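You operate a simulated robot arm through the tools that you are given. There is no shell and no other tool. Be economical: measure what you need, move in short steps, check, and stop when the job is done.

The job below is to be done with a simulated two-armed robot. You get a single attempt, and the scene is never put back.

Task
Take the white tub from the top of the steel island table and leave it on the filler drip plate top. Then hold the blue tub on the top of the steel island table steady with one hand and put the tamper with a green handle in it with the other. Then take the blue sponge and put it on the low shelf of the steel island table. Then take the yellow-backed sponge and leave it on the small white tray. Then take the blue brush from the top of the steel island table and leave it on the filling bench top. Then put the pan with the yellow handle on the top of the steel island table away on the top of the low steel bench. Then take the leafy twig from the top of the steel island table and put it on the flat black mat top. Then pull the drawer with the blue handle open. Do these in the order given.
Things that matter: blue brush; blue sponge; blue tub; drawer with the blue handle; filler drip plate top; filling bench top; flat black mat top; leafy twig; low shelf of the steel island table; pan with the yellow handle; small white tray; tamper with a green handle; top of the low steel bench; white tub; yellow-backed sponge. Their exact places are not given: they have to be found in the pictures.

It is judged by the outcome, as a careful person would: the job done as asked, and still so three seconds after it is handed in. It fails if anything else is knocked over, pushed out of place, dropped, spilled or broken.

Robot
Two 7-joint arms with two-finger parallel grippers on one trunk, on a base that drives. Base frame: it is fixed to the floor where the robot stands at the start and does not move with it; the origin is under the middle of the robot, x ahead of it, y to its left, z up. Units: cm, rad, N and s.
The left shoulder is at the start at [5, 16.8, 113.2], the right one opposite. With the tool pointing down near the work surface each hand reaches from about 10 to 66 cm from the robot's upright axis, wherever it stands, measured 20 degrees to its own side. Places, roughly: blue brush (13x5x9 cm) [160, 70, 80]; blue sponge (10x6x4 cm) [140, 30, 80]; blue tub (11x11x8 cm) [140, 50, 80]; drawer with the blue handle [80, 120, 70]; filler drip plate top (18x20 cm) [60, -142, 90]; filling bench top [100, -150, 90]; flat black mat top (38x25 cm) [118, -136, 88]; leafy twig (15x4x3 cm) [60, 30, 80]; low shelf of the steel island table [110, 60, 30]; pan with the yellow handle (29x19x8 cm) [60, 60, 80]; small white tray (19x14x3 cm) [-80, 170, 90]; tamper with a green handle (4x4x8 cm) [80, 20, 80]; top of the low steel bench [120, 1290, 40]; white tub (6x6x6 cm) [50, -10, 80]; yellow-backed sponge (7x4x4 cm) [160, 0, 80]. Payload 1.57 kg a hand.
The TCP of each hand is the grasp point between the finger pads, 3 cm short of the fingertips. In the tool frame z runs along the fingers and y along their closing line. The gripper opens to 8 cm. The fingers are 1.7 cm wide and 1.2 cm thick; the gripper's body (4 by 8.2 cm) begins 8 cm behind the TCP.
Orientation is told as [roll, pitch, yaw] about the base's x, y, z axes, in that order, counted from this pose: with the fingers straight down and closing along the base's y, the tool's x points along the base's -x, its y along +y and its z along -z.

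Tools
- The arms move only by the tool send_rows. It takes "left_rows", "right_rows" or both (then of equal length, played together; a hand with none holds still); each is a list of rows, each an object of numbers (a shift or turn left out is 0, a gripper value left out holds the last): "ax", "ay", "az": the turn, a rotation vector about the tool's x, y, z in units of 4 degrees (1.0 is 4 degrees); "tx", "ty", "tz": the shift along the tool's x, y, z in units of 20 mm (1.0 is 20 mm); "grip": the closure, from 0 (fully open) to 1 (shut). In form: [{"ax": .., "ay": .., "az": .., "tx": .., "ty": .., "tz": .., "grip": ..}, ...]. A call has 1 to 10 rows; each row shifts and turns the commanded pose from where the row before left it, along the tool's axes as they then stand. A call with a number of a shift or a turn outside -1 to 1 is refused whole. Rows are played at 5 a second. More than 5 cm and 0.15 rad between two rows, or a gripper value outside its range, and nothing of the call is played. Where a pose cannot be reached the arm comes as near as it can. A force on the tool above 40 N (or 10 N above the force at the start of the call, whichever is more), or a blocked arm, ends the call early, and 0.2 s more pass. The fingers move at their own pace (about 4.5 cm/s each) and stop on an object; they squeeze with about 28 N. The grip force told is the motor's: it shows also when the fingers shut on nothing. Time passes only in rows, and 0.2 s behind the last, so rows that do not move let the fingers close. It gives the time, the measured TCP pose, the force on the tool (base axes), the opening and the grip force at its end, in the units of the frame above (readings bear some noise), with the torque about the TCP (base axes, N m) and any sound that the robot's microphone picked up.
- Cameras (640 x 400 px; columns grow to the right, rows downward): "scene" is now at [11.46, 4.08, 133.84]; the picture's right is [0.47, -0.88, 0.00], its down [-0.54, -0.29, -0.79] and it looks along [0.70, 0.37, -0.61] (base axes); focal length 269 px, centre (320, 200). "left" rides on the left gripper at [7.2, 0.7, -12.2] in its tool frame; the picture's right is [-0.09, 1.00, 0.00], its down [-0.84, -0.08, -0.54] and it looks along [-0.54, -0.05, 0.84] (tool axes); focal length 238 px, centre (320, 200). "right" rides on the right gripper at [7.2, -0.7, -12.2] in its tool frame; the picture's right is [0.09, 1.00, 0.00], its down [-0.84, 0.08, -0.54] and it looks along [-0.54, 0.05, 0.84] (tool axes); focal length 238 px, centre (320, 200).
- grab_frame(camera): a new picture of that camera. The clock stands still meanwhile.
- lift_body(by): slides the trunk up (or, below 0, down) by that many cm; the arms and the scene camera ride with it, the base frame stays. It gives what a move gives, with no picture.
- steer(legs): drives the robot by 1 to 6 legs, each [ahead, left, turn to the left] in cm, cm and rad, along the robot's own axes; the way and the turn of a leg run together, so that a leg with both is an arc; at most 150 cm and 3.142 rad a leg. The arms and the cameras ride along, it lands a little off, and it stops where it bumps. It gives what a move gives.
- pan_tilt(pan, tilt): turns the head with the scene camera to pan (to the left, within 1.396 rad either way) and tilt (down, from -0.506 to 1.204), counted from straight ahead of the robot. It gives what a move gives.
- pixel_to_xyz(camera, pixels): for up to 12 pixels [column, row] of the newest picture of that camera ("zoom" is the newest enlarged one), the place [x, y, z] in the base frame of the surface seen there, good to about 0.2 cm. The clock stands still meanwhile.
- inspect(camera, box): a new picture of the part [left, top, right, bottom] of that camera's present view, enlarged. The clock stands still meanwhile.
- sign_off(): hands the job in; it is judged then, once.

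Keep the steps short. Do not move on a guess: measure, check each grasp and each placing, and mend mistakes. In all there are 145 turns and 190 pictures (those below and enlarged ones count). Leave the grippers open and the arms clear of the work at the hand-in unless told otherwise, and finish with a single line.

The tools are called by a JSON object that holds its "fn" and its "kwargs". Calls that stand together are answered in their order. send_rows: Moves the arms, as the interface text tells. Its arguments: {"type":"object","properties":{"left_rows":{"type":"array","items":{"type":"object","properties":{"ax":{"type":"number"},"ay":{"type":"number"},"az":{"type":"number"},"tx":{"type":"number"},"ty":{"type":"number"},"tz":{"type":"number"},"grip":{"type":"number"}}}},"right_rows":{"type":"array","items":{"type":"object","properties":{"ax":{"type":"number"},"ay":{"type":"number"},"az":{"type":"number"},"tx":{"type":"number"},"ty":{"type":"number"},"tz":{"type":"number"},"grip":{"type":"number"}}}}},"required":[]} The other tools are called the same way: lift_body (by) slides the trunk up or down; steer (legs) drives the base; pan_tilt (pan, tilt) turns the head that bears the scene camera; grab_frame (camera) takes a picture; pixel_to_xyz (camera, pixels) gives the place of the surface under pixels of a picture; inspect (camera, box) takes an enlarged picture of a part of a camera's view; sign_off () hands the job in.

At the start:

```text
time_s: 0.0
left_ee_pos: [41.02, 39.36, 112.18]
left_orientation: [0.0, 0.0, 0.001]
left_wrist_force: [0.1, -0.3, 0.6]
left_moment: [-0.03, -0.04, 0.03]
left_grip_width: 7.99
left_grasp_force: 0.2
right_ee_pos: [41.03, 3.14, 112.38]
right_orientation: [-0.002, 0.0, 0.0]
right_wrist_force: [0.4, 0.0, 0.2]
right_moment: [-0.04, -0.01, 0.0]
right_grip_width: 8.0
right_grasp_force: 0.0
trunk travel left (down, up): [-30.0, 14.3]
robot x, y, heading: [-0.18, -0.09, -0.005]
head pan, tilt: [0.492, 0.661]
```

scene: 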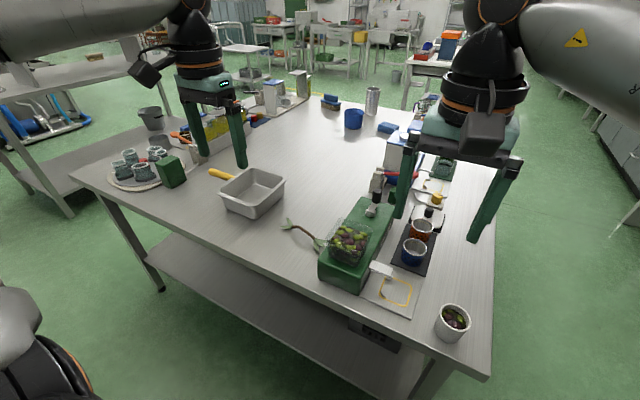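
right: 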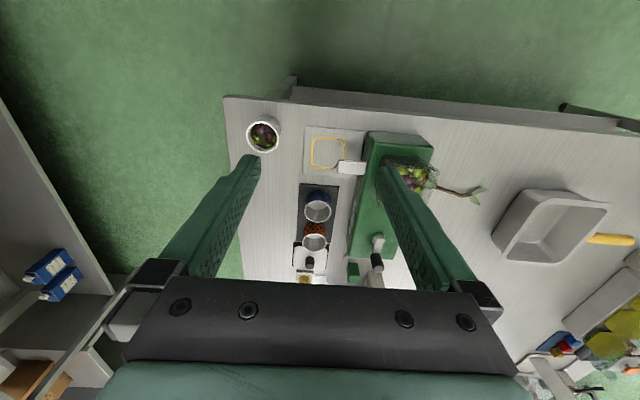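
left: 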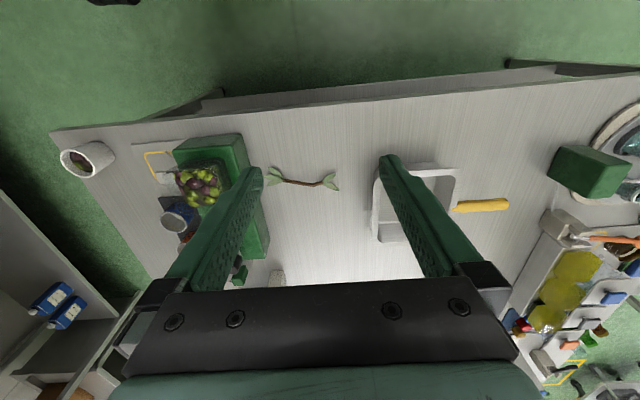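

I see the white tub at about (453,322), the blue tub at (354,118), the pan at (252,190) and the twig at (300,233). I'll measure these and take close-up views.

{"fn": "pixel_to_xyz", "kwargs": {"camera": "scene", "pixels": [[453, 309], [440, 312], [468, 312], [450, 338], [354, 112], [354, 126], [252, 190], [220, 174], [300, 230], [376, 195], [388, 128], [330, 102]]}}

{"fn": "inspect", "kwargs": {"camera": "scene", "box": [300, 80, 480, 220]}}

{"fn": "inspect", "kwargs": {"camera": "scene", "box": [300, 190, 500, 350]}}

```text
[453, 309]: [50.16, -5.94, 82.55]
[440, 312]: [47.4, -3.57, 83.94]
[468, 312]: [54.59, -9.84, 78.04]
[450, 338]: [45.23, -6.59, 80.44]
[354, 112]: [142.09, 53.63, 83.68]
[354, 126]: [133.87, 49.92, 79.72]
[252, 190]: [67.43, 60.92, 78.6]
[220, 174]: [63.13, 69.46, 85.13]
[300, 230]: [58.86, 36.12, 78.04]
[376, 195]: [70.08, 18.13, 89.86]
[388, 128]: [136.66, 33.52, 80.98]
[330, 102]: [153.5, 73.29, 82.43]
```

```text
2.86 times, centred on (390, 150) of scene
```

zoom: 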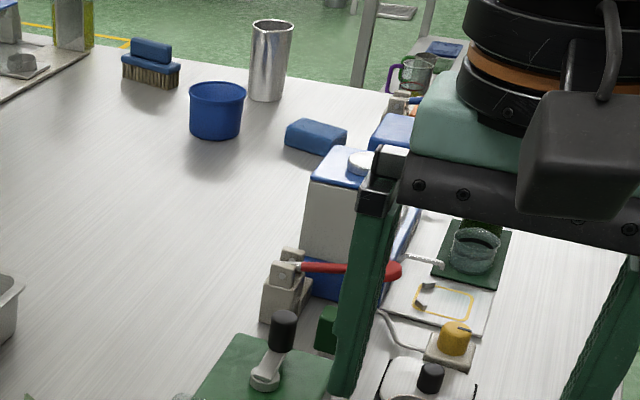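

```text
2.50 times, centred on (400, 270) of scene
```

zoom: 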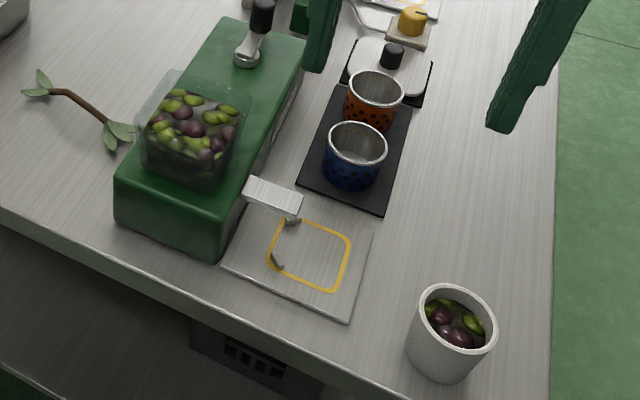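

Before grasping the tub, I'll measure its rim with the right-hand camera, where it shows at (263,135).

{"fn": "inspect", "kwargs": {"camera": "right", "box": [213, 85, 373, 185]}}

{"fn": "pan_tilt", "kwargs": {"pan": -1.3, "tilt": 0.4}}

{"fn": "grab_frame", "kwargs": {"camera": "scene"}}

```text
4.00 times, centred on (293, 135) of right
```

zoom: 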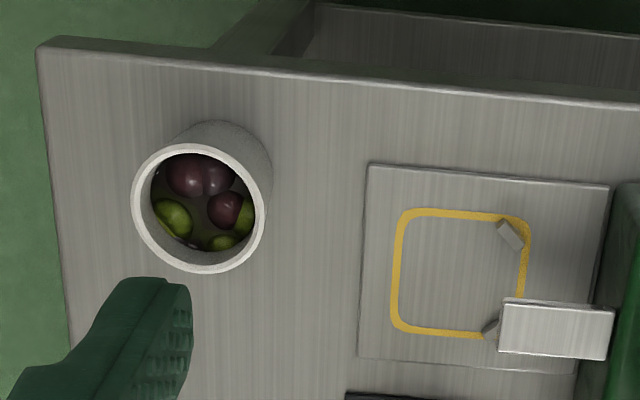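

```text
time_s: 1.8
left_ee_pos: [40.95, 39.5, 112.33]
left_orientation: [0.0, 0.0, 0.001]
left_wrist_force: [0.4, -0.1, 0.1]
left_moment: [0.0, 0.01, -0.01]
left_grip_width: 7.99
left_grasp_force: 0.2
right_ee_pos: [40.87, 3.17, 112.31]
right_orientation: [0.0, 0.001, 0.0]
right_wrist_force: [0.2, 0.1, 0.5]
right_moment: [0.01, 0.02, 0.0]
right_grip_width: 8.01
right_grasp_force: 0.1
trunk travel left (down, up): [-30.0, 14.3]
robot x, y, heading: [-0.18, -0.11, 0.003]
head pan, tilt: [-1.3, 0.4]
```

```text
183 pictures are left
```

scene: 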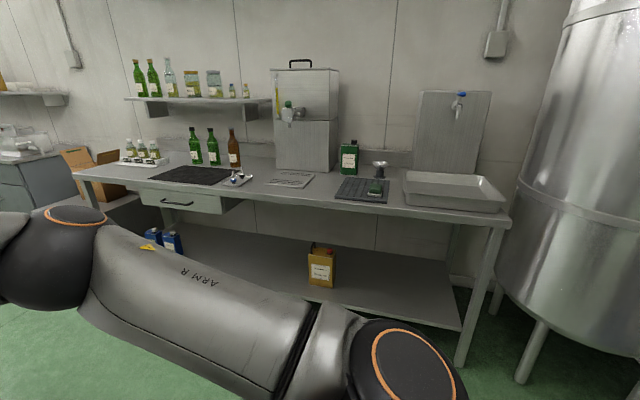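

The zoomed rim runs from (133,205) to (266,205) and from (200,147) to (200,270). The bench view shows an item with a mesh drip plate at about (362,190) and a flat black mat at (192,175). I'll measure all of them.

{"fn": "pixel_to_xyz", "kwargs": {"camera": "zoom", "pixels": [[138, 205], [262, 205], [200, 149], [200, 267], [100, 300], [230, 215], [365, 200]]}}

{"fn": "pixel_to_xyz", "kwargs": {"camera": "scene", "pixels": [[290, 180], [345, 182], [362, 190], [388, 197], [192, 175], [160, 178], [225, 178], [375, 190], [380, 168], [290, 115], [240, 180], [400, 208]]}}

{"fn": "inspect", "kwargs": {"camera": "scene", "box": [220, 50, 520, 240]}}

{"fn": "inspect", "kwargs": {"camera": "scene", "box": [60, 100, 320, 260]}}

```text
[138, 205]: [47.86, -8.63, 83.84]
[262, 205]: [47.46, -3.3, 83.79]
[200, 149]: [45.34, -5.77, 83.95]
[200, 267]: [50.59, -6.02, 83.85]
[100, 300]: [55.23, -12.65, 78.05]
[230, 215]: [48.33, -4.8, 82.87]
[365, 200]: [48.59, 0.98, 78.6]
```

```text
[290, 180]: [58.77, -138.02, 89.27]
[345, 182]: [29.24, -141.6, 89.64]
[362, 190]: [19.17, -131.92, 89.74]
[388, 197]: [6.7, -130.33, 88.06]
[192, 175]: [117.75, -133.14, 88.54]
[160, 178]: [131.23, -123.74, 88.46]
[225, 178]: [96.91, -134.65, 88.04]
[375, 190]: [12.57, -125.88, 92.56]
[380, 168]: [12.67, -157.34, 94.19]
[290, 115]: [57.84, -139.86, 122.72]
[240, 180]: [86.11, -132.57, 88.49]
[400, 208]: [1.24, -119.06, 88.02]
```

```text
2.11 times, centred on (370, 145) of scene
```

zoom: 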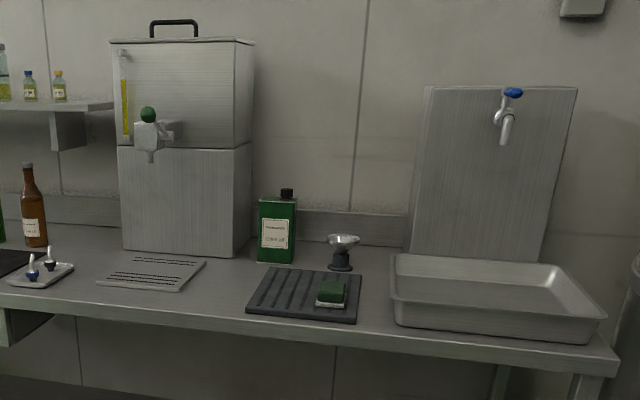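

```text
2.46 times, centred on (190, 180) of scene
```

zoom: 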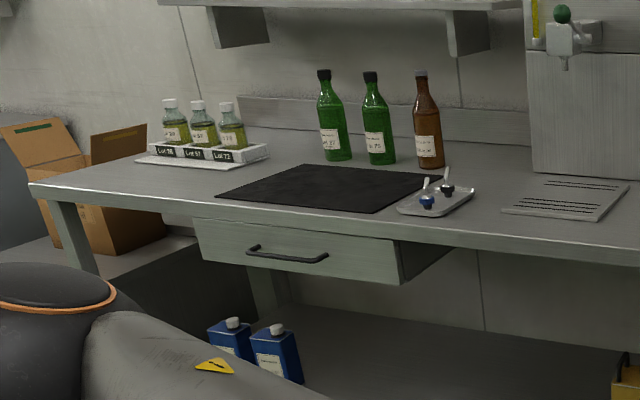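

The tub's centre is about (47.9, -6.0) with the rim at z 83.9 and the table at z 78. The spigot overhangs the drip plate, so I'll grasp with the hand leaning forward. First the right hand goes above the tub, then tilts 32°.

{"fn": "send_rows", "kwargs": {"right_rows": [{"tx": -0.35, "ty": -0.455, "tz": 0.95}, {"tx": -0.35, "ty": -0.455, "tz": 0.95}, {"tx": -0.35, "ty": -0.455, "tz": 0.95}, {"tx": -0.35, "ty": -0.455, "tz": 0.95}, {"tx": -0.35, "ty": -0.455, "tz": 0.95}, {"tx": -0.35, "ty": -0.455, "tz": 0.95}, {"tx": -0.35, "ty": -0.455, "tz": 0.95}, {"tx": -0.35, "ty": -0.455, "tz": 0.95}, {"tx": -0.35, "ty": -0.455, "tz": 0.95}, {"tx": -0.35, "ty": -0.455, "tz": 0.95}]}}

{"fn": "send_rows", "kwargs": {"right_rows": [{"ay": -1}, {"ay": -1}, {"ay": -1}, {"ay": -1}, {"ay": -1}, {"ay": -1}, {"ay": -1}, {"ay": -1}, {}]}}

{"fn": "grab_frame", "kwargs": {"camera": "right"}}

```text
time_s: 4.0
left_ee_pos: [40.95, 39.45, 112.29]
left_orientation: [0.001, 0.001, 0.002]
left_wrist_force: [0.3, 0.0, 0.1]
left_moment: [0.02, -0.01, 0.0]
left_grip_width: 8.03
left_grasp_force: 0.1
right_ee_pos: [47.91, -6.02, 93.15]
right_orientation: [0.0, 0.001, 0.0]
right_wrist_force: [0.1, 0.2, 0.2]
right_moment: [0.0, 0.04, 0.0]
right_grip_width: 8.01
right_grasp_force: 0.1
trunk travel left (down, up): [-30.0, 14.3]
robot x, y, heading: [-0.04, -0.02, -0.004]
head pan, tilt: [-1.3, 0.4]
```

```text
time_s: 6.0
left_ee_pos: [40.98, 39.37, 112.4]
left_orientation: [-0.002, 0.001, 0.003]
left_wrist_force: [-0.8, 0.2, 0.1]
left_moment: [0.0, 0.03, -0.03]
left_grip_width: 7.97
left_grasp_force: 0.0
right_ee_pos: [47.93, -5.88, 93.38]
right_orientation: [-0.001, -0.559, -0.001]
right_wrist_force: [0.3, 1.1, -0.4]
right_moment: [0.0, -0.01, -0.03]
right_grip_width: 7.99
right_grasp_force: 0.1
trunk travel left (down, up): [-30.0, 14.3]
robot x, y, heading: [-0.04, 0.09, -0.003]
head pan, tilt: [-1.3, 0.4]
```

```text
180 pictures are left
```

right: 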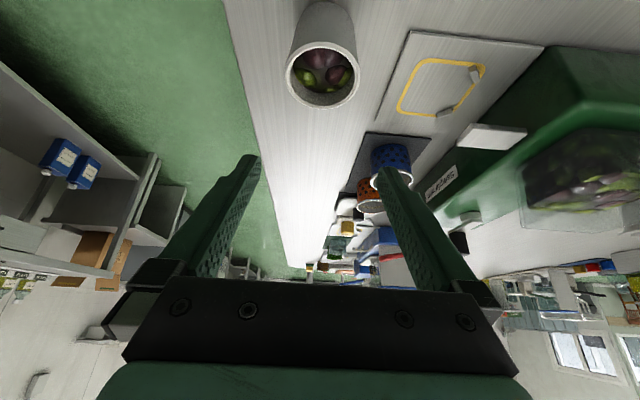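

The tub is centred between the fingers, so I'll go straight down 11.4 cm and then close.

{"fn": "send_rows", "kwargs": {"right_rows": [{"tx": 0.503, "tz": 0.806}, {"tx": 0.503, "tz": 0.806}, {"tx": 0.503, "tz": 0.806}, {"tx": 0.503, "tz": 0.806}, {"tx": 0.503, "tz": 0.806}, {"tx": 0.503, "tz": 0.806}, {}]}}

{"fn": "send_rows", "kwargs": {"right_rows": [{"grip": 1}, {}, {}, {}]}}

{"fn": "grab_frame", "kwargs": {"camera": "right"}}

```text
time_s: 7.6
left_ee_pos: [40.93, 39.39, 112.28]
left_orientation: [-0.001, -0.001, 0.002]
left_wrist_force: [0.0, 0.0, -0.3]
left_moment: [0.0, -0.03, 0.02]
left_grip_width: 8.0
left_grasp_force: 0.1
right_ee_pos: [47.96, -5.86, 81.83]
right_orientation: [0.0, -0.557, 0.001]
right_wrist_force: [0.2, 0.2, -0.2]
right_moment: [-0.01, -0.03, -0.04]
right_grip_width: 8.0
right_grasp_force: 0.0
trunk travel left (down, up): [-30.0, 14.3]
robot x, y, heading: [-0.41, -0.1, -0.004]
head pan, tilt: [-1.3, 0.4]
```

```text
time_s: 8.6
left_ee_pos: [41.02, 39.38, 112.31]
left_orientation: [0.001, 0.0, 0.002]
left_wrist_force: [-0.1, 0.1, -0.6]
left_moment: [0.01, 0.04, -0.01]
left_grip_width: 8.0
left_grasp_force: 0.0
right_ee_pos: [47.99, -5.98, 81.9]
right_orientation: [0.0, -0.558, 0.001]
right_wrist_force: [-0.5, 1.0, -0.5]
right_moment: [-0.01, -0.01, -0.01]
right_grip_width: 5.83
right_grasp_force: 28.0
trunk travel left (down, up): [-30.0, 14.3]
robot x, y, heading: [-0.29, -0.07, -0.005]
head pan, tilt: [-1.3, 0.4]
```

```text
179 pictures are left
```

right: 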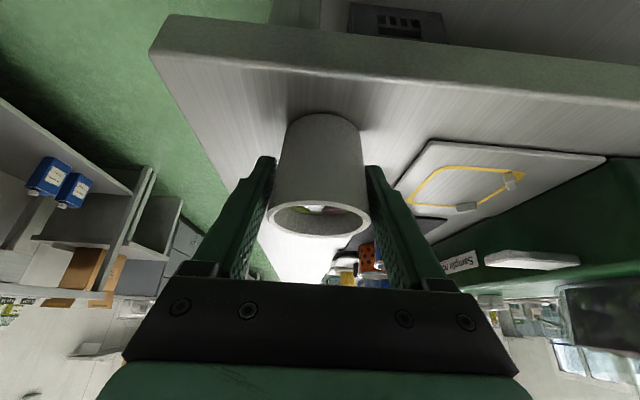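

The tub is held at a width of 5.83 cm. I'll lift it straight up and draw it in toward the robot.

{"fn": "send_rows", "kwargs": {"right_rows": [{"tx": -0.265, "tz": -0.424}, {"tx": -0.53, "tz": -0.848}, {"tx": -0.53, "tz": -0.848}, {"tx": -0.53, "tz": -0.848}, {"tx": -0.53, "tz": -0.848}, {"tx": -0.53, "tz": -0.848}, {"tx": -0.53, "tz": -0.848}, {"tx": -0.53, "tz": -0.848}, {"tx": -0.53, "tz": -0.848}, {"tx": -0.53, "tz": -0.848}]}}

{"fn": "send_rows", "kwargs": {"right_rows": [{"tx": 0.424, "tz": -0.265}, {"tx": 0.848, "tz": -0.53}, {"tx": 0.848, "tz": -0.53}, {"tx": 0.848, "tz": -0.53}, {"tx": 0.424, "tz": -0.265}, {}]}}

{"fn": "steer", "kwargs": {"legs": [[0, -55, 0], [0, 0, -1.571]]}}

{"fn": "grab_frame", "kwargs": {"camera": "right"}}

{"fn": "grab_frame", "kwargs": {"camera": "scene"}}

```text
time_s: 10.8
left_ee_pos: [40.95, 39.52, 112.32]
left_orientation: [-0.002, 0.002, 0.002]
left_wrist_force: [1.0, 0.9, 0.7]
left_moment: [0.01, 0.01, 0.03]
left_grip_width: 8.0
left_grasp_force: 0.0
right_ee_pos: [47.8, -5.99, 100.83]
right_orientation: [-0.001, -0.559, 0.002]
right_wrist_force: [0.2, 1.1, -1.0]
right_moment: [-0.01, -0.02, -0.03]
right_grip_width: 5.82
right_grasp_force: 27.7
trunk travel left (down, up): [-30.0, 14.3]
robot x, y, heading: [0.12, -0.2, -0.001]
head pan, tilt: [-1.3, 0.4]
```

```text
time_s: 12.2
left_ee_pos: [41.01, 39.43, 112.38]
left_orientation: [0.0, 0.0, 0.002]
left_wrist_force: [0.3, -0.1, -0.5]
left_moment: [-0.03, -0.02, 0.0]
left_grip_width: 8.02
left_grasp_force: 0.0
right_ee_pos: [39.98, -5.93, 100.84]
right_orientation: [0.0, -0.558, 0.001]
right_wrist_force: [0.6, -0.2, -1.7]
right_moment: [0.0, 0.02, 0.01]
right_grip_width: 5.81
right_grasp_force: 28.1
trunk travel left (down, up): [-30.0, 14.3]
robot x, y, heading: [-0.1, -0.23, -0.001]
head pan, tilt: [-1.3, 0.4]
```

```text
time_s: 21.3
left_ee_pos: [39.4, -95.37, 112.38]
left_orientation: [0.001, -0.001, -1.569]
left_wrist_force: [0.4, -0.3, -0.3]
left_moment: [0.0, -0.08, 0.01]
left_grip_width: 7.99
left_grasp_force: 0.1
right_ee_pos: [-6.01, -94.34, 100.75]
right_orientation: [0.0, -0.557, -1.57]
right_wrist_force: [-0.4, 0.1, -0.9]
right_moment: [-0.02, 0.0, -0.02]
right_grip_width: 5.81
right_grasp_force: 28.0
trunk travel left (down, up): [-30.0, 14.3]
robot x, y, heading: [-0.0, -54.15, -1.568]
head pan, tilt: [-1.3, 0.4]
```

```text
178 pictures are left
```

right: 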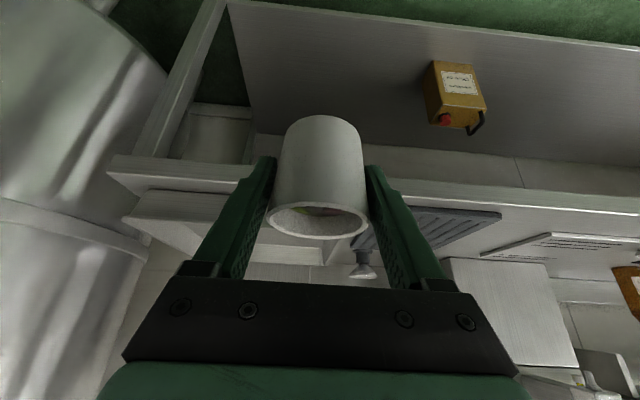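

```text
177 pictures are left
```

scene: 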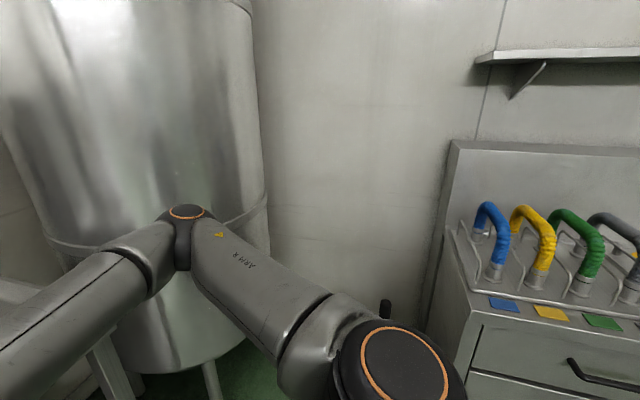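

The robot is turned and the tub is steady. Next I'll slide left 66, go ahead 22 and turn the head forward to see the plate.

{"fn": "steer", "kwargs": {"legs": [[0, 66, 0], [22, 0, 0]]}}

{"fn": "pan_tilt", "kwargs": {"pan": -0.1, "tilt": 0.6}}

{"fn": "grab_frame", "kwargs": {"camera": "scene"}}

{"fn": "grab_frame", "kwargs": {"camera": "right"}}

```text
time_s: 28.8
left_ee_pos: [104.84, -117.85, 112.25]
left_orientation: [0.001, 0.0, -1.577]
left_wrist_force: [0.5, -0.4, -0.4]
left_moment: [-0.01, -0.01, 0.0]
left_grip_width: 7.99
left_grasp_force: 0.0
right_ee_pos: [59.43, -116.47, 100.67]
right_orientation: [0.0, -0.558, -1.578]
right_wrist_force: [0.2, 0.9, -1.2]
right_moment: [0.0, 0.01, 0.01]
right_grip_width: 5.78
right_grasp_force: 28.0
trunk travel left (down, up): [-30.0, 14.3]
robot x, y, heading: [65.29, -76.44, -1.581]
head pan, tilt: [-1.3, 0.4]
```

```text
time_s: 30.2
left_ee_pos: [104.81, -117.81, 112.36]
left_orientation: [-0.001, 0.0, -1.578]
left_wrist_force: [0.1, 0.8, -0.4]
left_moment: [-0.02, 0.02, 0.01]
left_grip_width: 8.01
left_grasp_force: 0.0
right_ee_pos: [59.45, -116.4, 100.78]
right_orientation: [0.0, -0.558, -1.578]
right_wrist_force: [-0.2, 0.2, -2.5]
right_moment: [-0.01, 0.0, -0.02]
right_grip_width: 5.81
right_grasp_force: 28.6
trunk travel left (down, up): [-30.0, 14.3]
robot x, y, heading: [65.55, -76.51, -1.576]
head pan, tilt: [-0.099, 0.6]
```

```text
176 pictures are left
```

scene: 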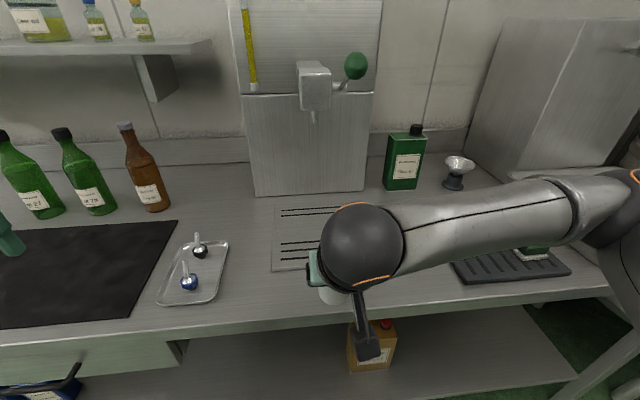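

```text
175 pictures are left
```

right: 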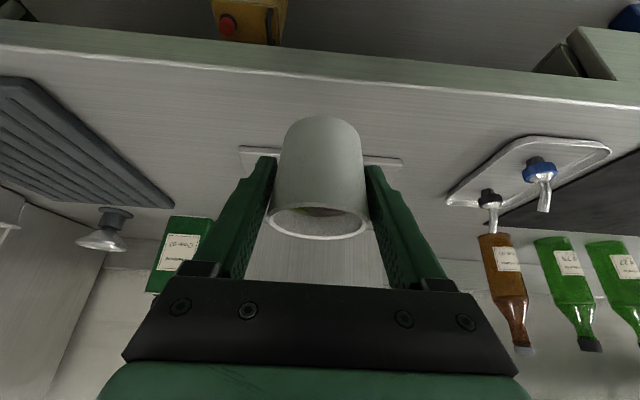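

Now I'll measure the plate's corners and the spigot: plate (275,205)–(320,270), nozzle at (312,120).

{"fn": "pixel_to_xyz", "kwargs": {"camera": "scene", "pixels": [[277, 208], [275, 268], [300, 260], [312, 120], [310, 108], [320, 70], [300, 228], [350, 66], [335, 85], [270, 180], [305, 290]]}}

{"fn": "pixel_to_xyz", "kwargs": {"camera": "right", "pixels": [[243, 150], [400, 162], [390, 175], [260, 30], [320, 80]]}}

```text
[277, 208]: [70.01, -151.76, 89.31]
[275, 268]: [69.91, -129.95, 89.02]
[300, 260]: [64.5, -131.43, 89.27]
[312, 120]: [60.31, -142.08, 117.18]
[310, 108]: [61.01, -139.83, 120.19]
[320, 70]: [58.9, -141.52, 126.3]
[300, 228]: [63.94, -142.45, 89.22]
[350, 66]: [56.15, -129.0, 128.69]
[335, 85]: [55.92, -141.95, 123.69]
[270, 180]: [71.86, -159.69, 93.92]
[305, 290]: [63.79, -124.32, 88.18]
```

```text
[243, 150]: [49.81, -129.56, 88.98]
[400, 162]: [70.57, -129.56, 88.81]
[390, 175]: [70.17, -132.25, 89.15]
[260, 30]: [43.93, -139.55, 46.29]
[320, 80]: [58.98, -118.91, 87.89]
```

The plate spans x 50–70 and y −130 to −152 at z 89.25. The spigot front is at y −138 and above z 116. The tub will go at y ≈ −136.5, so I'll extend forward 20 cm at this height.

{"fn": "send_rows", "kwargs": {"right_rows": [{"tx": -0.848, "tz": 0.53}, {"tx": -0.848, "tz": 0.53}, {"tx": -0.848, "tz": 0.53}, {"tx": -0.848, "tz": 0.53}, {"tx": -0.848, "tz": 0.53}, {"tx": -0.848, "tz": 0.53}, {"tx": -0.848, "tz": 0.53}, {"tx": -0.848, "tz": 0.53}, {"tx": -0.848, "tz": 0.53}, {"tx": -0.848, "tz": 0.53}]}}

{"fn": "grab_frame", "kwargs": {"camera": "scene"}}

```text
time_s: 32.4
left_ee_pos: [104.95, -117.7, 112.28]
left_orientation: [0.0, 0.001, -1.578]
left_wrist_force: [0.4, 0.4, 0.8]
left_moment: [-0.02, -0.01, -0.02]
left_grip_width: 8.0
left_grasp_force: 0.1
right_ee_pos: [59.41, -136.47, 100.81]
right_orientation: [0.001, -0.559, -1.577]
right_wrist_force: [-1.1, -0.1, -1.2]
right_moment: [0.0, 0.04, 0.0]
right_grip_width: 5.8
right_grasp_force: 27.7
trunk travel left (down, up): [-30.0, 14.3]
robot x, y, heading: [65.75, -76.37, -1.581]
head pan, tilt: [-0.099, 0.6]
```

```text
174 pictures are left
```

scene: 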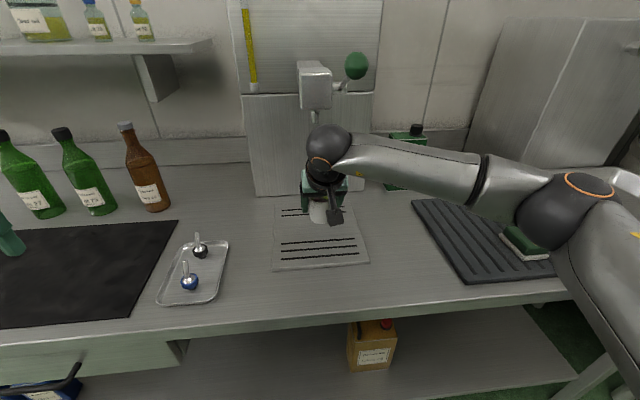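

The hand is over the plate. The elbow at (565,205) is over the drainer, so I'll check its height before lowering.

{"fn": "pixel_to_xyz", "kwargs": {"camera": "scene", "pixels": [[565, 215], [530, 205], [520, 235], [525, 245], [540, 240], [587, 182]]}}

{"fn": "send_rows", "kwargs": {"right_rows": [{"tx": 0.4, "tz": 0.64}, {"tx": 0.4, "tz": 0.64}, {"tx": 0.4, "tz": 0.64}, {}]}}

{"fn": "grab_frame", "kwargs": {"camera": "scene"}}

```text
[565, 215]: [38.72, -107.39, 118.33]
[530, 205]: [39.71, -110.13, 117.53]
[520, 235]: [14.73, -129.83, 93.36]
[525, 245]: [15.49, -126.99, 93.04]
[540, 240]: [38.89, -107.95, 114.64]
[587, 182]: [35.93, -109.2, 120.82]
```

```text
time_s: 33.4
left_ee_pos: [104.89, -117.78, 112.33]
left_orientation: [0.001, 0.001, -1.577]
left_wrist_force: [0.2, -0.5, 0.6]
left_moment: [0.01, 0.0, 0.0]
left_grip_width: 8.03
left_grasp_force: 0.1
right_ee_pos: [59.26, -136.49, 96.34]
right_orientation: [0.001, -0.56, -1.577]
right_wrist_force: [-0.7, -0.1, -1.2]
right_moment: [-0.01, 0.03, 0.03]
right_grip_width: 5.78
right_grasp_force: 27.8
trunk travel left (down, up): [-30.0, 14.3]
robot x, y, heading: [65.82, -76.81, -1.58]
head pan, tilt: [-0.099, 0.6]
```

```text
173 pictures are left
```

scene: 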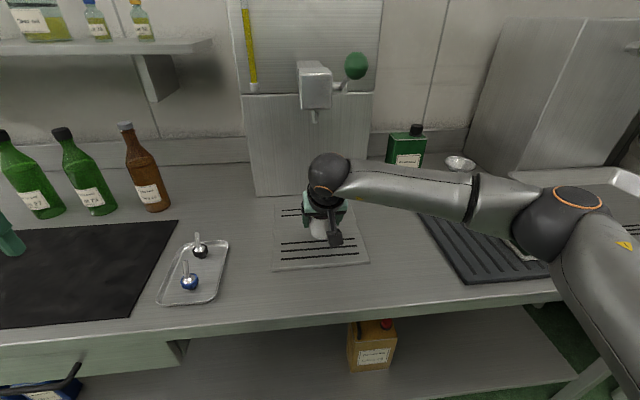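

The elbow has plenty of clearance. I'll lower 3 cm more and look for contact.

{"fn": "send_rows", "kwargs": {"right_rows": [{"tx": 0.4, "tz": 0.64}, {"tx": 0.27, "tz": 0.43}, {"tx": 0.08, "tz": 0.13}, {"tx": 0.06, "tz": 0.09}, {}]}}

{"fn": "grab_frame", "kwargs": {"camera": "right"}}

```text
time_s: 34.6
left_ee_pos: [104.95, -117.6, 112.38]
left_orientation: [0.002, 0.0, -1.578]
left_wrist_force: [0.4, -0.5, -0.7]
left_moment: [-0.02, 0.01, 0.02]
left_grip_width: 8.02
left_grasp_force: 0.0
right_ee_pos: [59.2, -136.44, 93.17]
right_orientation: [0.0, -0.559, -1.578]
right_wrist_force: [0.7, 1.0, -1.8]
right_moment: [-0.01, -0.02, -0.04]
right_grip_width: 5.8
right_grasp_force: 28.0
trunk travel left (down, up): [-30.0, 14.3]
robot x, y, heading: [65.84, -76.4, -1.577]
head pan, tilt: [-0.099, 0.6]
```

```text
172 pictures are left
```

right: 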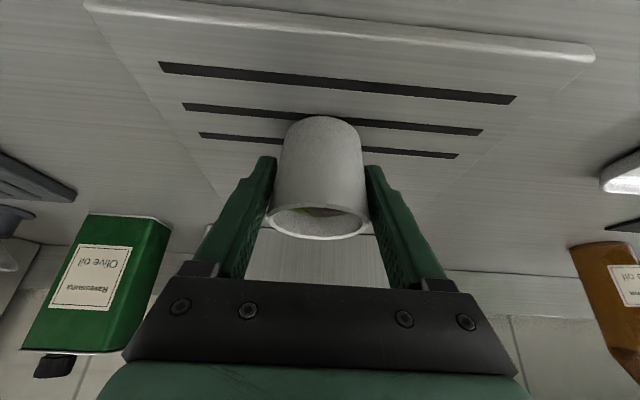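

There's no contact yet, so I'll creep down in 0.15 cm steps.

{"fn": "send_rows", "kwargs": {"right_rows": [{"tx": 0.04, "tz": 0.064}, {}]}}

{"fn": "send_rows", "kwargs": {"right_rows": [{"tx": 0.04, "tz": 0.064}, {}]}}

{"fn": "send_rows", "kwargs": {"right_rows": [{"tx": 0.03, "tz": 0.045}, {}]}}

```text
time_s: 35.2
left_ee_pos: [104.94, -117.75, 112.41]
left_orientation: [-0.001, 0.0, -1.58]
left_wrist_force: [-0.4, -0.1, 0.5]
left_moment: [-0.03, 0.01, 0.0]
left_grip_width: 7.98
left_grasp_force: 0.1
right_ee_pos: [59.34, -136.51, 93.07]
right_orientation: [0.001, -0.558, -1.579]
right_wrist_force: [0.2, -0.2, -1.1]
right_moment: [0.01, 0.0, 0.0]
right_grip_width: 5.81
right_grasp_force: 28.8
trunk travel left (down, up): [-30.0, 14.3]
robot x, y, heading: [65.87, -76.37, -1.576]
head pan, tilt: [-0.099, 0.6]
```

```text
time_s: 35.8
left_ee_pos: [104.96, -117.87, 112.4]
left_orientation: [0.001, -0.002, -1.578]
left_wrist_force: [-0.4, -0.1, 0.3]
left_moment: [-0.02, 0.01, 0.01]
left_grip_width: 8.04
left_grasp_force: 0.0
right_ee_pos: [59.32, -136.43, 93.0]
right_orientation: [-0.001, -0.559, -1.579]
right_wrist_force: [0.4, 0.1, 1.3]
right_moment: [-0.02, -0.04, -0.01]
right_grip_width: 5.79
right_grasp_force: 27.4
trunk travel left (down, up): [-30.0, 14.3]
robot x, y, heading: [66.1, -76.64, -1.576]
head pan, tilt: [-0.099, 0.6]
```

```text
time_s: 36.4
left_ee_pos: [104.89, -117.54, 112.41]
left_orientation: [0.001, -0.001, -1.578]
left_wrist_force: [-0.4, 0.2, 0.1]
left_moment: [0.02, -0.01, 0.01]
left_grip_width: 8.0
left_grasp_force: 0.1
right_ee_pos: [59.39, -136.43, 93.01]
right_orientation: [0.0, -0.561, -1.58]
right_wrist_force: [-1.6, 1.1, 7.2]
right_moment: [0.18, 0.06, 0.02]
right_grip_width: 5.81
right_grasp_force: 28.5
trunk travel left (down, up): [-30.0, 14.3]
robot x, y, heading: [65.8, -76.97, -1.58]
head pan, tilt: [-0.099, 0.6]
```

The tub is in contact at 7 N. I'll open, then back out along the finger axis.

{"fn": "send_rows", "kwargs": {"right_rows": [{"grip": 0}, {}, {}, {}, {"tz": -0.5}, {"tz": -1}, {"tz": -1}, {"tz": -1}, {"tz": -1}, {"tz": -1}]}}

{"fn": "send_rows", "kwargs": {"right_rows": [{"tx": 0.848, "tz": -0.53, "ay": 0}, {"tx": 0.848, "tz": -0.53}, {"tx": 0.848, "tz": -0.53}, {"tx": 0.848, "tz": -0.53}, {"tx": 0.848, "tz": -0.53}, {"tx": 0.848, "tz": -0.53}]}}

{"fn": "grab_frame", "kwargs": {"camera": "scene"}}

```text
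time_s: 38.6
left_ee_pos: [104.98, -117.78, 112.41]
left_orientation: [0.0, 0.0, -1.576]
left_wrist_force: [-0.3, -0.4, 1.2]
left_moment: [0.0, 0.05, -0.05]
left_grip_width: 8.0
left_grasp_force: 0.1
right_ee_pos: [59.42, -130.63, 102.32]
right_orientation: [0.0, -0.559, -1.578]
right_wrist_force: [0.2, -0.9, 0.7]
right_moment: [-0.02, -0.01, -0.02]
right_grip_width: 7.99
right_grasp_force: 0.0
trunk travel left (down, up): [-30.0, 14.3]
robot x, y, heading: [65.72, -76.7, -1.58]
head pan, tilt: [-0.099, 0.6]
```

```text
time_s: 40.0
left_ee_pos: [104.89, -117.77, 112.2]
left_orientation: [0.0, -0.001, -1.578]
left_wrist_force: [0.5, -0.1, -0.3]
left_moment: [0.0, -0.05, 0.01]
left_grip_width: 8.02
left_grasp_force: 0.0
right_ee_pos: [59.31, -118.55, 102.28]
right_orientation: [0.001, -0.559, -1.578]
right_wrist_force: [0.4, 0.6, -0.3]
right_moment: [0.01, 0.0, -0.02]
right_grip_width: 8.01
right_grasp_force: 0.0
trunk travel left (down, up): [-30.0, 14.3]
robot x, y, heading: [65.66, -76.63, -1.582]
head pan, tilt: [-0.099, 0.6]
```

```text
171 pictures are left
```

scene: 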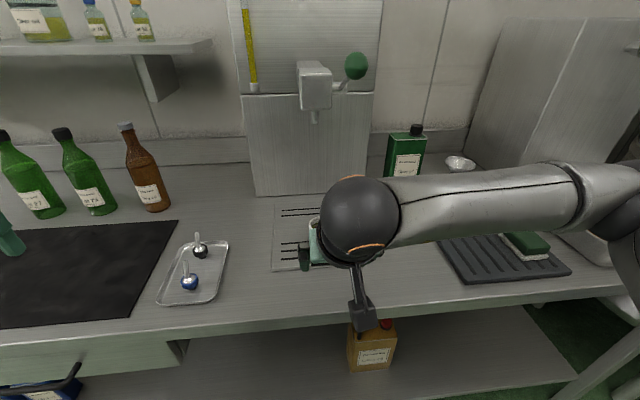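

The tub is on the plate and I'll verify it from afar. Next I'll back off 20 cm and turn toward the table to find the green-handled tamper.

{"fn": "steer", "kwargs": {"legs": [[18, 0, 0], [-36, 0, 0]]}}

```text
time_s: 43.5
left_ee_pos: [104.77, -99.83, 112.31]
left_orientation: [0.001, -0.001, -1.593]
left_wrist_force: [0.3, 0.7, 0.1]
left_moment: [0.0, -0.02, 0.02]
left_grip_width: 8.01
left_grasp_force: 0.1
right_ee_pos: [59.06, -99.91, 102.36]
right_orientation: [-0.001, -0.559, -1.594]
right_wrist_force: [0.0, -0.1, -0.5]
right_moment: [0.03, 0.03, 0.0]
right_grip_width: 7.97
right_grasp_force: 0.1
trunk travel left (down, up): [-30.0, 14.3]
robot x, y, heading: [66.28, -57.98, -1.599]
head pan, tilt: [-0.099, 0.6]
```

I sent an unneeded forward leg there. The fingertips passed at about z 99, above the tub rim at 95, and the final position shows no bump. I'll check the plate and the bench with a picture.

{"fn": "grab_frame", "kwargs": {"camera": "scene"}}

{"fn": "inspect", "kwargs": {"camera": "scene", "box": [220, 130, 420, 260]}}

```text
170 pictures are left
```

scene: 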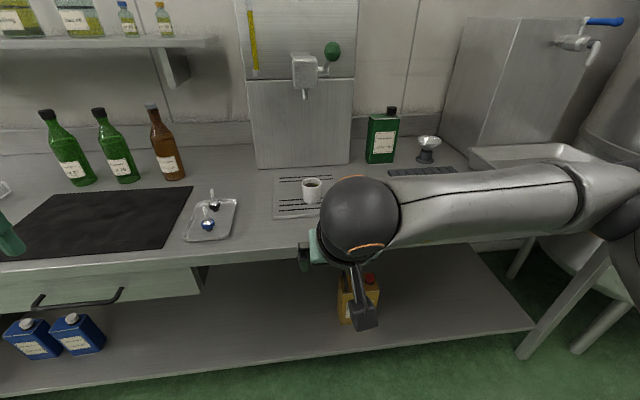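

```text
3.08 times, centred on (320, 195) of scene
```

zoom: 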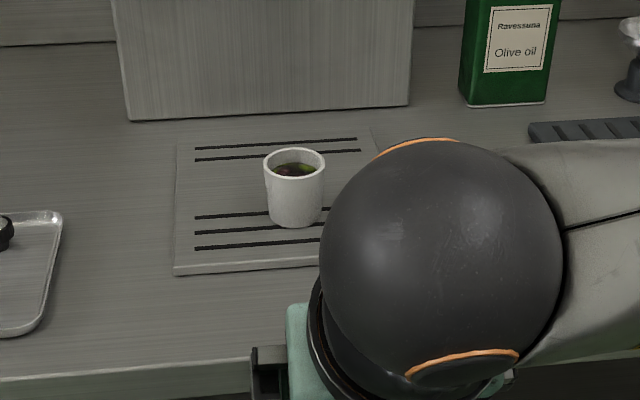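

The tub stands upright on the plate. Now I'll turn left by π to face the table.

{"fn": "steer", "kwargs": {"legs": [[0, 0, 3.14]]}}

{"fn": "pan_tilt", "kwargs": {"pan": 0.0, "tilt": 0.55}}

{"fn": "grab_frame", "kwargs": {"camera": "scene"}}

```text
time_s: 51.1
left_ee_pos: [28.57, -15.41, 112.32]
left_orientation: [-0.001, -0.002, 1.528]
left_wrist_force: [0.4, 0.4, -0.9]
left_moment: [0.0, 0.04, 0.0]
left_grip_width: 8.04
left_grasp_force: 0.0
right_ee_pos: [74.11, -16.11, 102.26]
right_orientation: [0.0, -0.558, 1.527]
right_wrist_force: [-0.4, 0.0, -0.6]
right_moment: [-0.03, -0.01, 0.01]
right_grip_width: 8.0
right_grasp_force: 0.2
trunk travel left (down, up): [-30.0, 14.3]
robot x, y, heading: [66.39, -58.14, 1.531]
head pan, tilt: [-0.099, 0.6]
```

```text
time_s: 51.8
left_ee_pos: [28.54, -15.31, 112.3]
left_orientation: [0.001, -0.002, 1.527]
left_wrist_force: [0.6, 0.8, 0.1]
left_moment: [0.02, 0.04, 0.01]
left_grip_width: 7.98
left_grasp_force: 0.1
right_ee_pos: [74.03, -16.18, 102.28]
right_orientation: [-0.001, -0.558, 1.527]
right_wrist_force: [0.2, 0.5, -1.2]
right_moment: [0.0, 0.0, 0.02]
right_grip_width: 8.0
right_grasp_force: 0.1
trunk travel left (down, up): [-30.0, 14.3]
robot x, y, heading: [66.13, -57.88, 1.53]
head pan, tilt: [0.0, 0.55]
```

```text
168 pictures are left
```

scene: 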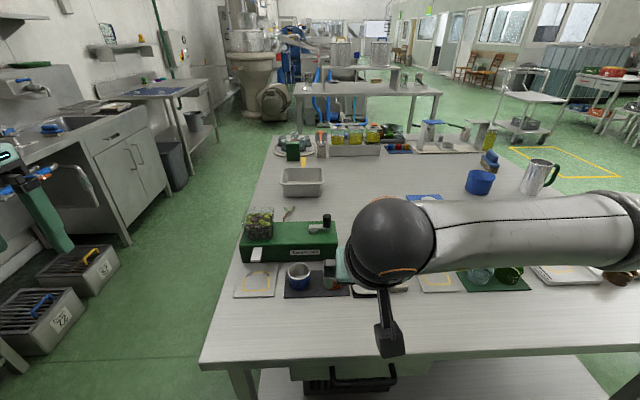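

The white tub is fine, but the right arm blocks this view. I'll straighten its wrist and pull it back and outward.

{"fn": "send_rows", "kwargs": {"right_rows": [{"ay": 1, "ty": -0.8, "tz": -0.4}, {"ay": 1, "ty": -0.8, "tz": -0.4}, {"ay": 1, "ty": -0.8, "tz": -0.4}, {"ay": 1, "ty": -0.8, "tz": -0.4}, {"ay": 1, "ty": -0.8, "tz": -0.4}, {"ay": 1, "ty": -0.8, "tz": -0.4}, {"ay": 1, "ty": -0.8, "tz": -0.4}, {"ay": 1, "ty": -0.8, "tz": -0.4}, {"ty": -1}, {"ty": -1}]}}

{"fn": "send_rows", "kwargs": {"right_rows": [{"ty": -1, "tx": 0.5}, {"ty": -1, "tx": 0.5}, {"ty": -1, "tx": 0.5}, {"ty": -1, "tx": 0.5}, {"tx": 0.5}, {"tx": 0.5}, {"tx": 0.5}, {"tx": 0.5}]}}

{"fn": "grab_frame", "kwargs": {"camera": "scene"}}

```text
time_s: 54.0
left_ee_pos: [28.57, -15.36, 112.38]
left_orientation: [0.0, -0.002, 1.529]
left_wrist_force: [-0.2, -0.8, -0.9]
left_moment: [-0.04, -0.01, 0.0]
left_grip_width: 8.02
left_grasp_force: 0.0
right_ee_pos: [90.76, -18.79, 108.28]
right_orientation: [0.0, 0.001, 1.527]
right_wrist_force: [0.3, -0.9, 0.4]
right_moment: [-0.02, 0.03, -0.01]
right_grip_width: 7.99
right_grasp_force: 0.0
trunk travel left (down, up): [-30.0, 14.3]
robot x, y, heading: [66.05, -57.83, 1.524]
head pan, tilt: [0.0, 0.55]
```

```text
time_s: 55.8
left_ee_pos: [28.46, -15.34, 112.38]
left_orientation: [-0.001, -0.001, 1.528]
left_wrist_force: [-0.3, 0.6, 0.0]
left_moment: [0.01, 0.0, -0.02]
left_grip_width: 7.99
left_grasp_force: 0.1
right_ee_pos: [98.54, -27.17, 108.19]
right_orientation: [0.0, 0.0, 1.526]
right_wrist_force: [0.5, 0.4, 0.4]
right_moment: [0.02, 0.02, -0.01]
right_grip_width: 8.01
right_grasp_force: 0.1
trunk travel left (down, up): [-30.0, 14.3]
robot x, y, heading: [66.07, -58.06, 1.53]
head pan, tilt: [0.0, 0.55]
```

```text
167 pictures are left
```

scene: 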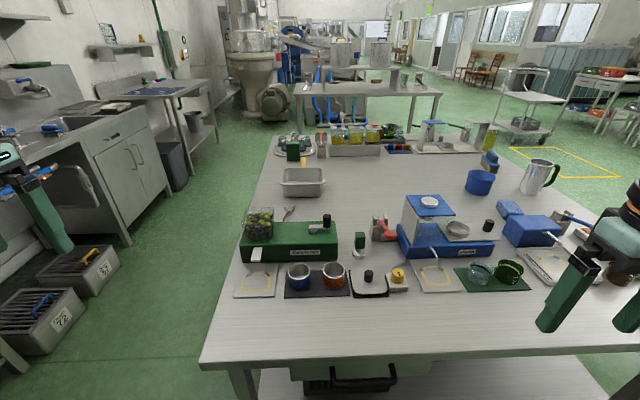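

Now the table is clear in view. I'll zoom in around the green object at (360,245) and on the far right end.

{"fn": "inspect", "kwargs": {"camera": "scene", "box": [230, 190, 430, 310]}}

{"fn": "pixel_to_xyz", "kwargs": {"camera": "scene", "pixels": [[360, 240], [360, 255], [430, 202], [480, 177], [508, 207], [490, 160], [270, 135], [500, 138], [205, 362], [330, 360], [540, 170], [455, 245]]}}

{"fn": "inspect", "kwargs": {"camera": "scene", "box": [250, 90, 550, 250]}}

```text
3.20 times, centred on (330, 250) of scene
```

zoom: 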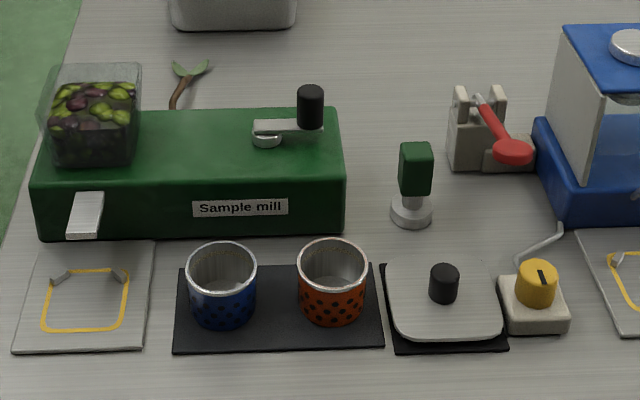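

```text
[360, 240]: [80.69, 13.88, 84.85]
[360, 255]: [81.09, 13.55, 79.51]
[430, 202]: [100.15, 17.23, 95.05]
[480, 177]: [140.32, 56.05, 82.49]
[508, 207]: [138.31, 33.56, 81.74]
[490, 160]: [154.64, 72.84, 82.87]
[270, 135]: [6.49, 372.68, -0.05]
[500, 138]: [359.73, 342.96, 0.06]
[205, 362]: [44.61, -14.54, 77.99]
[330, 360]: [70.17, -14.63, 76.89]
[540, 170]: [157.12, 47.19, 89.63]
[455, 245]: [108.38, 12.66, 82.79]
```

```text
2.13 times, centred on (400, 170) of scene
```

zoom: 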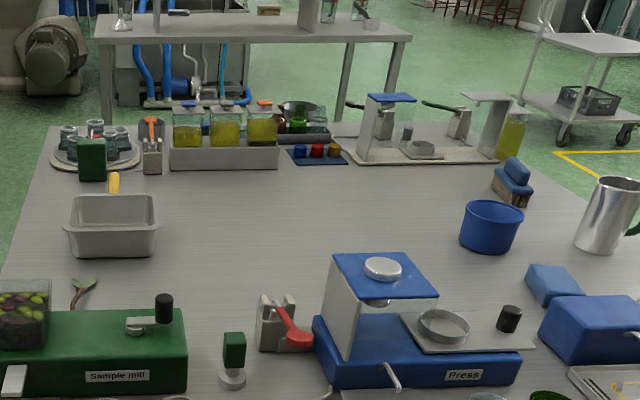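

The green-handled tamper stands at about (81, 13.8). I'll measure it and its neighbours in the latest zoom: mill edge (187,345), red lever (290,320), tamper (233,338)/(233,380).

{"fn": "pixel_to_xyz", "kwargs": {"camera": "zoom", "pixels": [[187, 345], [164, 300], [226, 336], [242, 336], [233, 350], [262, 330], [275, 300], [300, 340], [222, 380], [244, 380], [490, 205], [490, 240]]}}

{"fn": "steer", "kwargs": {"legs": [[0, -25, 0.04], [12, 0, 0]]}}

{"fn": "pan_tilt", "kwargs": {"pan": -0.1, "tilt": 0.65}}

{"fn": "grab_frame", "kwargs": {"camera": "scene"}}

```text
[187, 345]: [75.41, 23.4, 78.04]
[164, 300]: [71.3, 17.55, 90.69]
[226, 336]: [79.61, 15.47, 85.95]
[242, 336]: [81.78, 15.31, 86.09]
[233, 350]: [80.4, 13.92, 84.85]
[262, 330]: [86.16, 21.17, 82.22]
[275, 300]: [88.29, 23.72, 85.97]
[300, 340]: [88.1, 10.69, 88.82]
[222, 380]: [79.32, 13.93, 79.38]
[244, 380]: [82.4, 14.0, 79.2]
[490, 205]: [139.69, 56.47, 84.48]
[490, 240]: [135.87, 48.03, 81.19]
```

```text
time_s: 59.5
left_ee_pos: [51.67, -5.5, 112.41]
left_orientation: [-0.001, 0.001, 1.569]
left_wrist_force: [-0.7, 0.3, -0.2]
left_moment: [-0.02, -0.02, 0.01]
left_grip_width: 8.02
left_grasp_force: 0.1
right_ee_pos: [122.0, -14.46, 108.16]
right_orientation: [0.0, 0.001, 1.57]
right_wrist_force: [0.5, 0.1, 1.1]
right_moment: [-0.02, 0.02, -0.02]
right_grip_width: 8.03
right_grasp_force: 0.1
trunk travel left (down, up): [-30.0, 14.3]
robot x, y, heading: [90.93, -46.7, 1.568]
head pan, tilt: [0.0, 0.55]
```

```text
time_s: 60.1
left_ee_pos: [51.64, -5.52, 112.32]
left_orientation: [0.0, -0.003, 1.569]
left_wrist_force: [0.8, 0.1, 0.1]
left_moment: [0.0, -0.02, 0.01]
left_grip_width: 8.0
left_grasp_force: 0.1
right_ee_pos: [122.1, -14.33, 108.09]
right_orientation: [0.0, 0.0, 1.569]
right_wrist_force: [-0.4, -0.3, 0.4]
right_moment: [-0.02, -0.01, 0.03]
right_grip_width: 8.0
right_grasp_force: 0.0
trunk travel left (down, up): [-30.0, 14.3]
robot x, y, heading: [91.51, -46.42, 1.57]
head pan, tilt: [-0.099, 0.649]
```

```text
164 pictures are left
```

scene: 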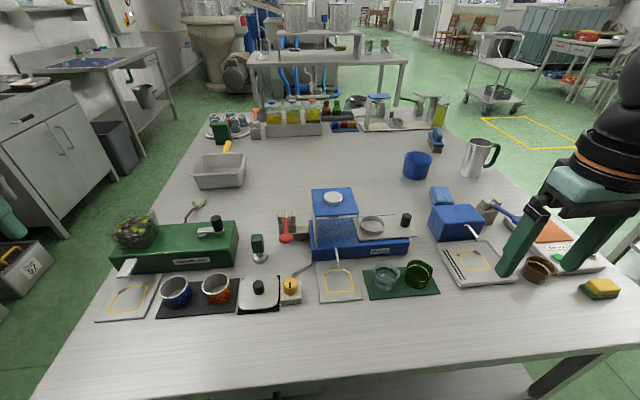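

Tamper handle centre is about (80.8, 15.1), top z 86, and the red lever tip is at (88, 10.7, 88.8). I'll move the left hand above it at height 112.

{"fn": "send_rows", "kwargs": {"left_rows": [{"tx": -0.687, "ty": -0.973}, {"tx": -0.687, "ty": -0.973}, {"tx": -0.687, "ty": -0.973}, {"tx": -0.687, "ty": -0.973}, {"tx": -0.687, "ty": -0.973}, {"tx": -0.687, "ty": -0.973}, {"tx": -0.687, "ty": -0.973}, {"tx": -0.687, "ty": -0.973}, {"tx": -0.687, "ty": -0.973}, {"tx": -0.687, "ty": -0.973}]}}

{"fn": "send_rows", "kwargs": {"left_rows": [{"tx": -0.687, "ty": -0.973}, {"tx": -0.687, "ty": -0.973}, {"tx": -0.687, "ty": -0.973}, {"tx": -0.687, "ty": -0.973}, {"tx": -0.687, "ty": -0.973, "grip": 0.35}, {}, {}]}}

{"fn": "grab_frame", "kwargs": {"camera": "left"}}

```text
time_s: 62.3
left_ee_pos: [66.99, 4.99, 112.16]
left_orientation: [0.003, -0.002, 1.562]
left_wrist_force: [-0.8, 0.6, 0.9]
left_moment: [-0.02, -0.01, 0.02]
left_grip_width: 8.01
left_grasp_force: 0.2
left hand out of reach, approached as far as the arm can: row 8, 9, 10
right_ee_pos: [122.13, -14.43, 108.2]
right_orientation: [0.0, -0.001, 1.57]
right_wrist_force: [-0.7, -0.6, 0.2]
right_moment: [-0.03, 0.03, 0.0]
right_grip_width: 7.99
right_grasp_force: 0.0
trunk travel left (down, up): [-30.0, 14.3]
robot x, y, heading: [91.38, -46.79, 1.57]
head pan, tilt: [-0.099, 0.649]
```

```text
time_s: 63.9
left_ee_pos: [67.04, 5.21, 112.34]
left_orientation: [0.003, -0.001, 1.561]
left_wrist_force: [-0.1, -0.9, -0.2]
left_moment: [0.03, 0.01, -0.02]
left_grip_width: 5.2
left_grasp_force: 0.1
left hand out of reach, approached as far as the arm can: row 1, 2, 3, 4, 5
right_ee_pos: [122.13, -14.42, 108.23]
right_orientation: [0.0, -0.002, 1.569]
right_wrist_force: [-0.1, -0.5, -0.6]
right_moment: [-0.03, 0.01, 0.02]
right_grip_width: 8.01
right_grasp_force: 0.0
trunk travel left (down, up): [-30.0, 14.3]
robot x, y, heading: [90.83, -46.39, 1.567]
head pan, tilt: [-0.099, 0.649]
```

```text
163 pictures are left
```

left: 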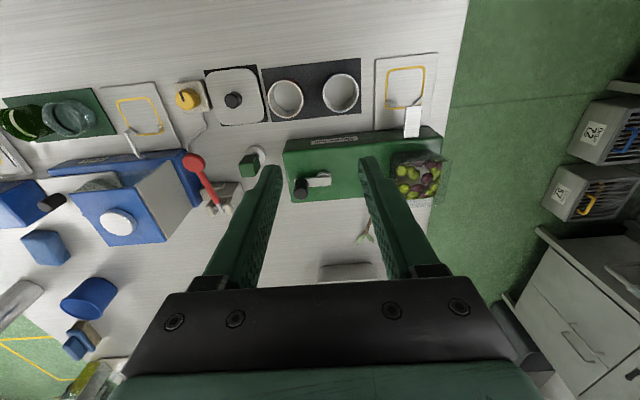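

At z 112 the reach is limited. Lower down it improves, so I'll lower by 8 cm, still clear of everything, and see where the command leads.

{"fn": "send_rows", "kwargs": {"left_rows": [{"tz": 1}, {"tz": 1}, {"tz": 1}, {"tz": 1}, {}]}}

```text
time_s: 65.1
left_ee_pos: [67.23, 5.09, 104.18]
left_orientation: [0.001, -0.002, 1.571]
left_wrist_force: [-0.5, -0.6, 0.1]
left_moment: [0.0, 0.0, 0.0]
left_grip_width: 5.2
left_grasp_force: 0.0
right_ee_pos: [122.05, -14.48, 108.27]
right_orientation: [0.0, -0.001, 1.567]
right_wrist_force: [-0.8, -0.4, 0.2]
right_moment: [-0.02, 0.01, -0.02]
right_grip_width: 7.99
right_grasp_force: 0.0
trunk travel left (down, up): [-30.0, 14.3]
robot x, y, heading: [91.27, -46.84, 1.572]
head pan, tilt: [-0.099, 0.649]
```

The command is kept at the pose actually reached. Now I'll go diagonally to above the tamper, lowering to z 98 with the tips at 95, above everything.

{"fn": "send_rows", "kwargs": {"left_rows": [{"tx": -0.625, "ty": -0.85, "tz": 0.38}, {"tx": -0.625, "ty": -0.85, "tz": 0.38}, {"tx": -0.625, "ty": -0.85, "tz": 0.38}, {"tx": -0.625, "ty": -0.85, "tz": 0.38}, {"tx": -0.625, "ty": -0.85, "tz": 0.38}, {"tx": -0.625, "ty": -0.85, "tz": 0.38}, {"tx": -0.625, "ty": -0.85, "tz": 0.38}, {"tx": -0.625, "ty": -0.85, "tz": 0.38}, {}]}}

{"fn": "grab_frame", "kwargs": {"camera": "left"}}

```text
time_s: 67.1
left_ee_pos: [71.34, 4.47, 99.67]
left_orientation: [0.0, -0.002, 1.569]
left_wrist_force: [0.0, -0.1, 0.3]
left_moment: [0.01, 0.0, 0.01]
left_grip_width: 5.21
left_grasp_force: 0.1
left hand out of reach, approached as far as the arm can: row 2, 3, 4, 5, 6, 7, 8
right_ee_pos: [122.11, -14.47, 108.17]
right_orientation: [0.0, 0.0, 1.569]
right_wrist_force: [-0.2, -0.3, -0.1]
right_moment: [-0.01, 0.0, -0.01]
right_grip_width: 8.0
right_grasp_force: 0.1
trunk travel left (down, up): [-30.0, 14.3]
robot x, y, heading: [91.04, -46.62, 1.569]
head pan, tilt: [-0.099, 0.649]
```

```text
162 pictures are left
```

left: 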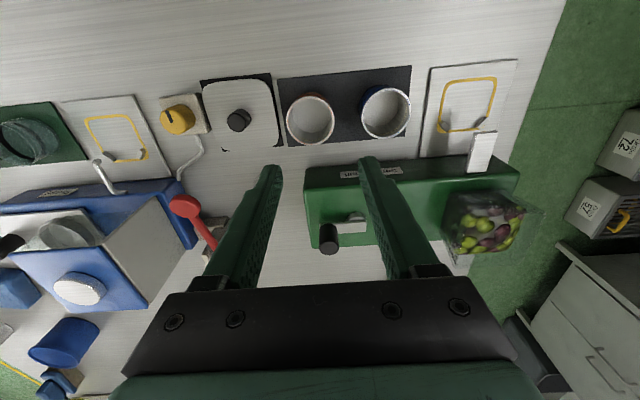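

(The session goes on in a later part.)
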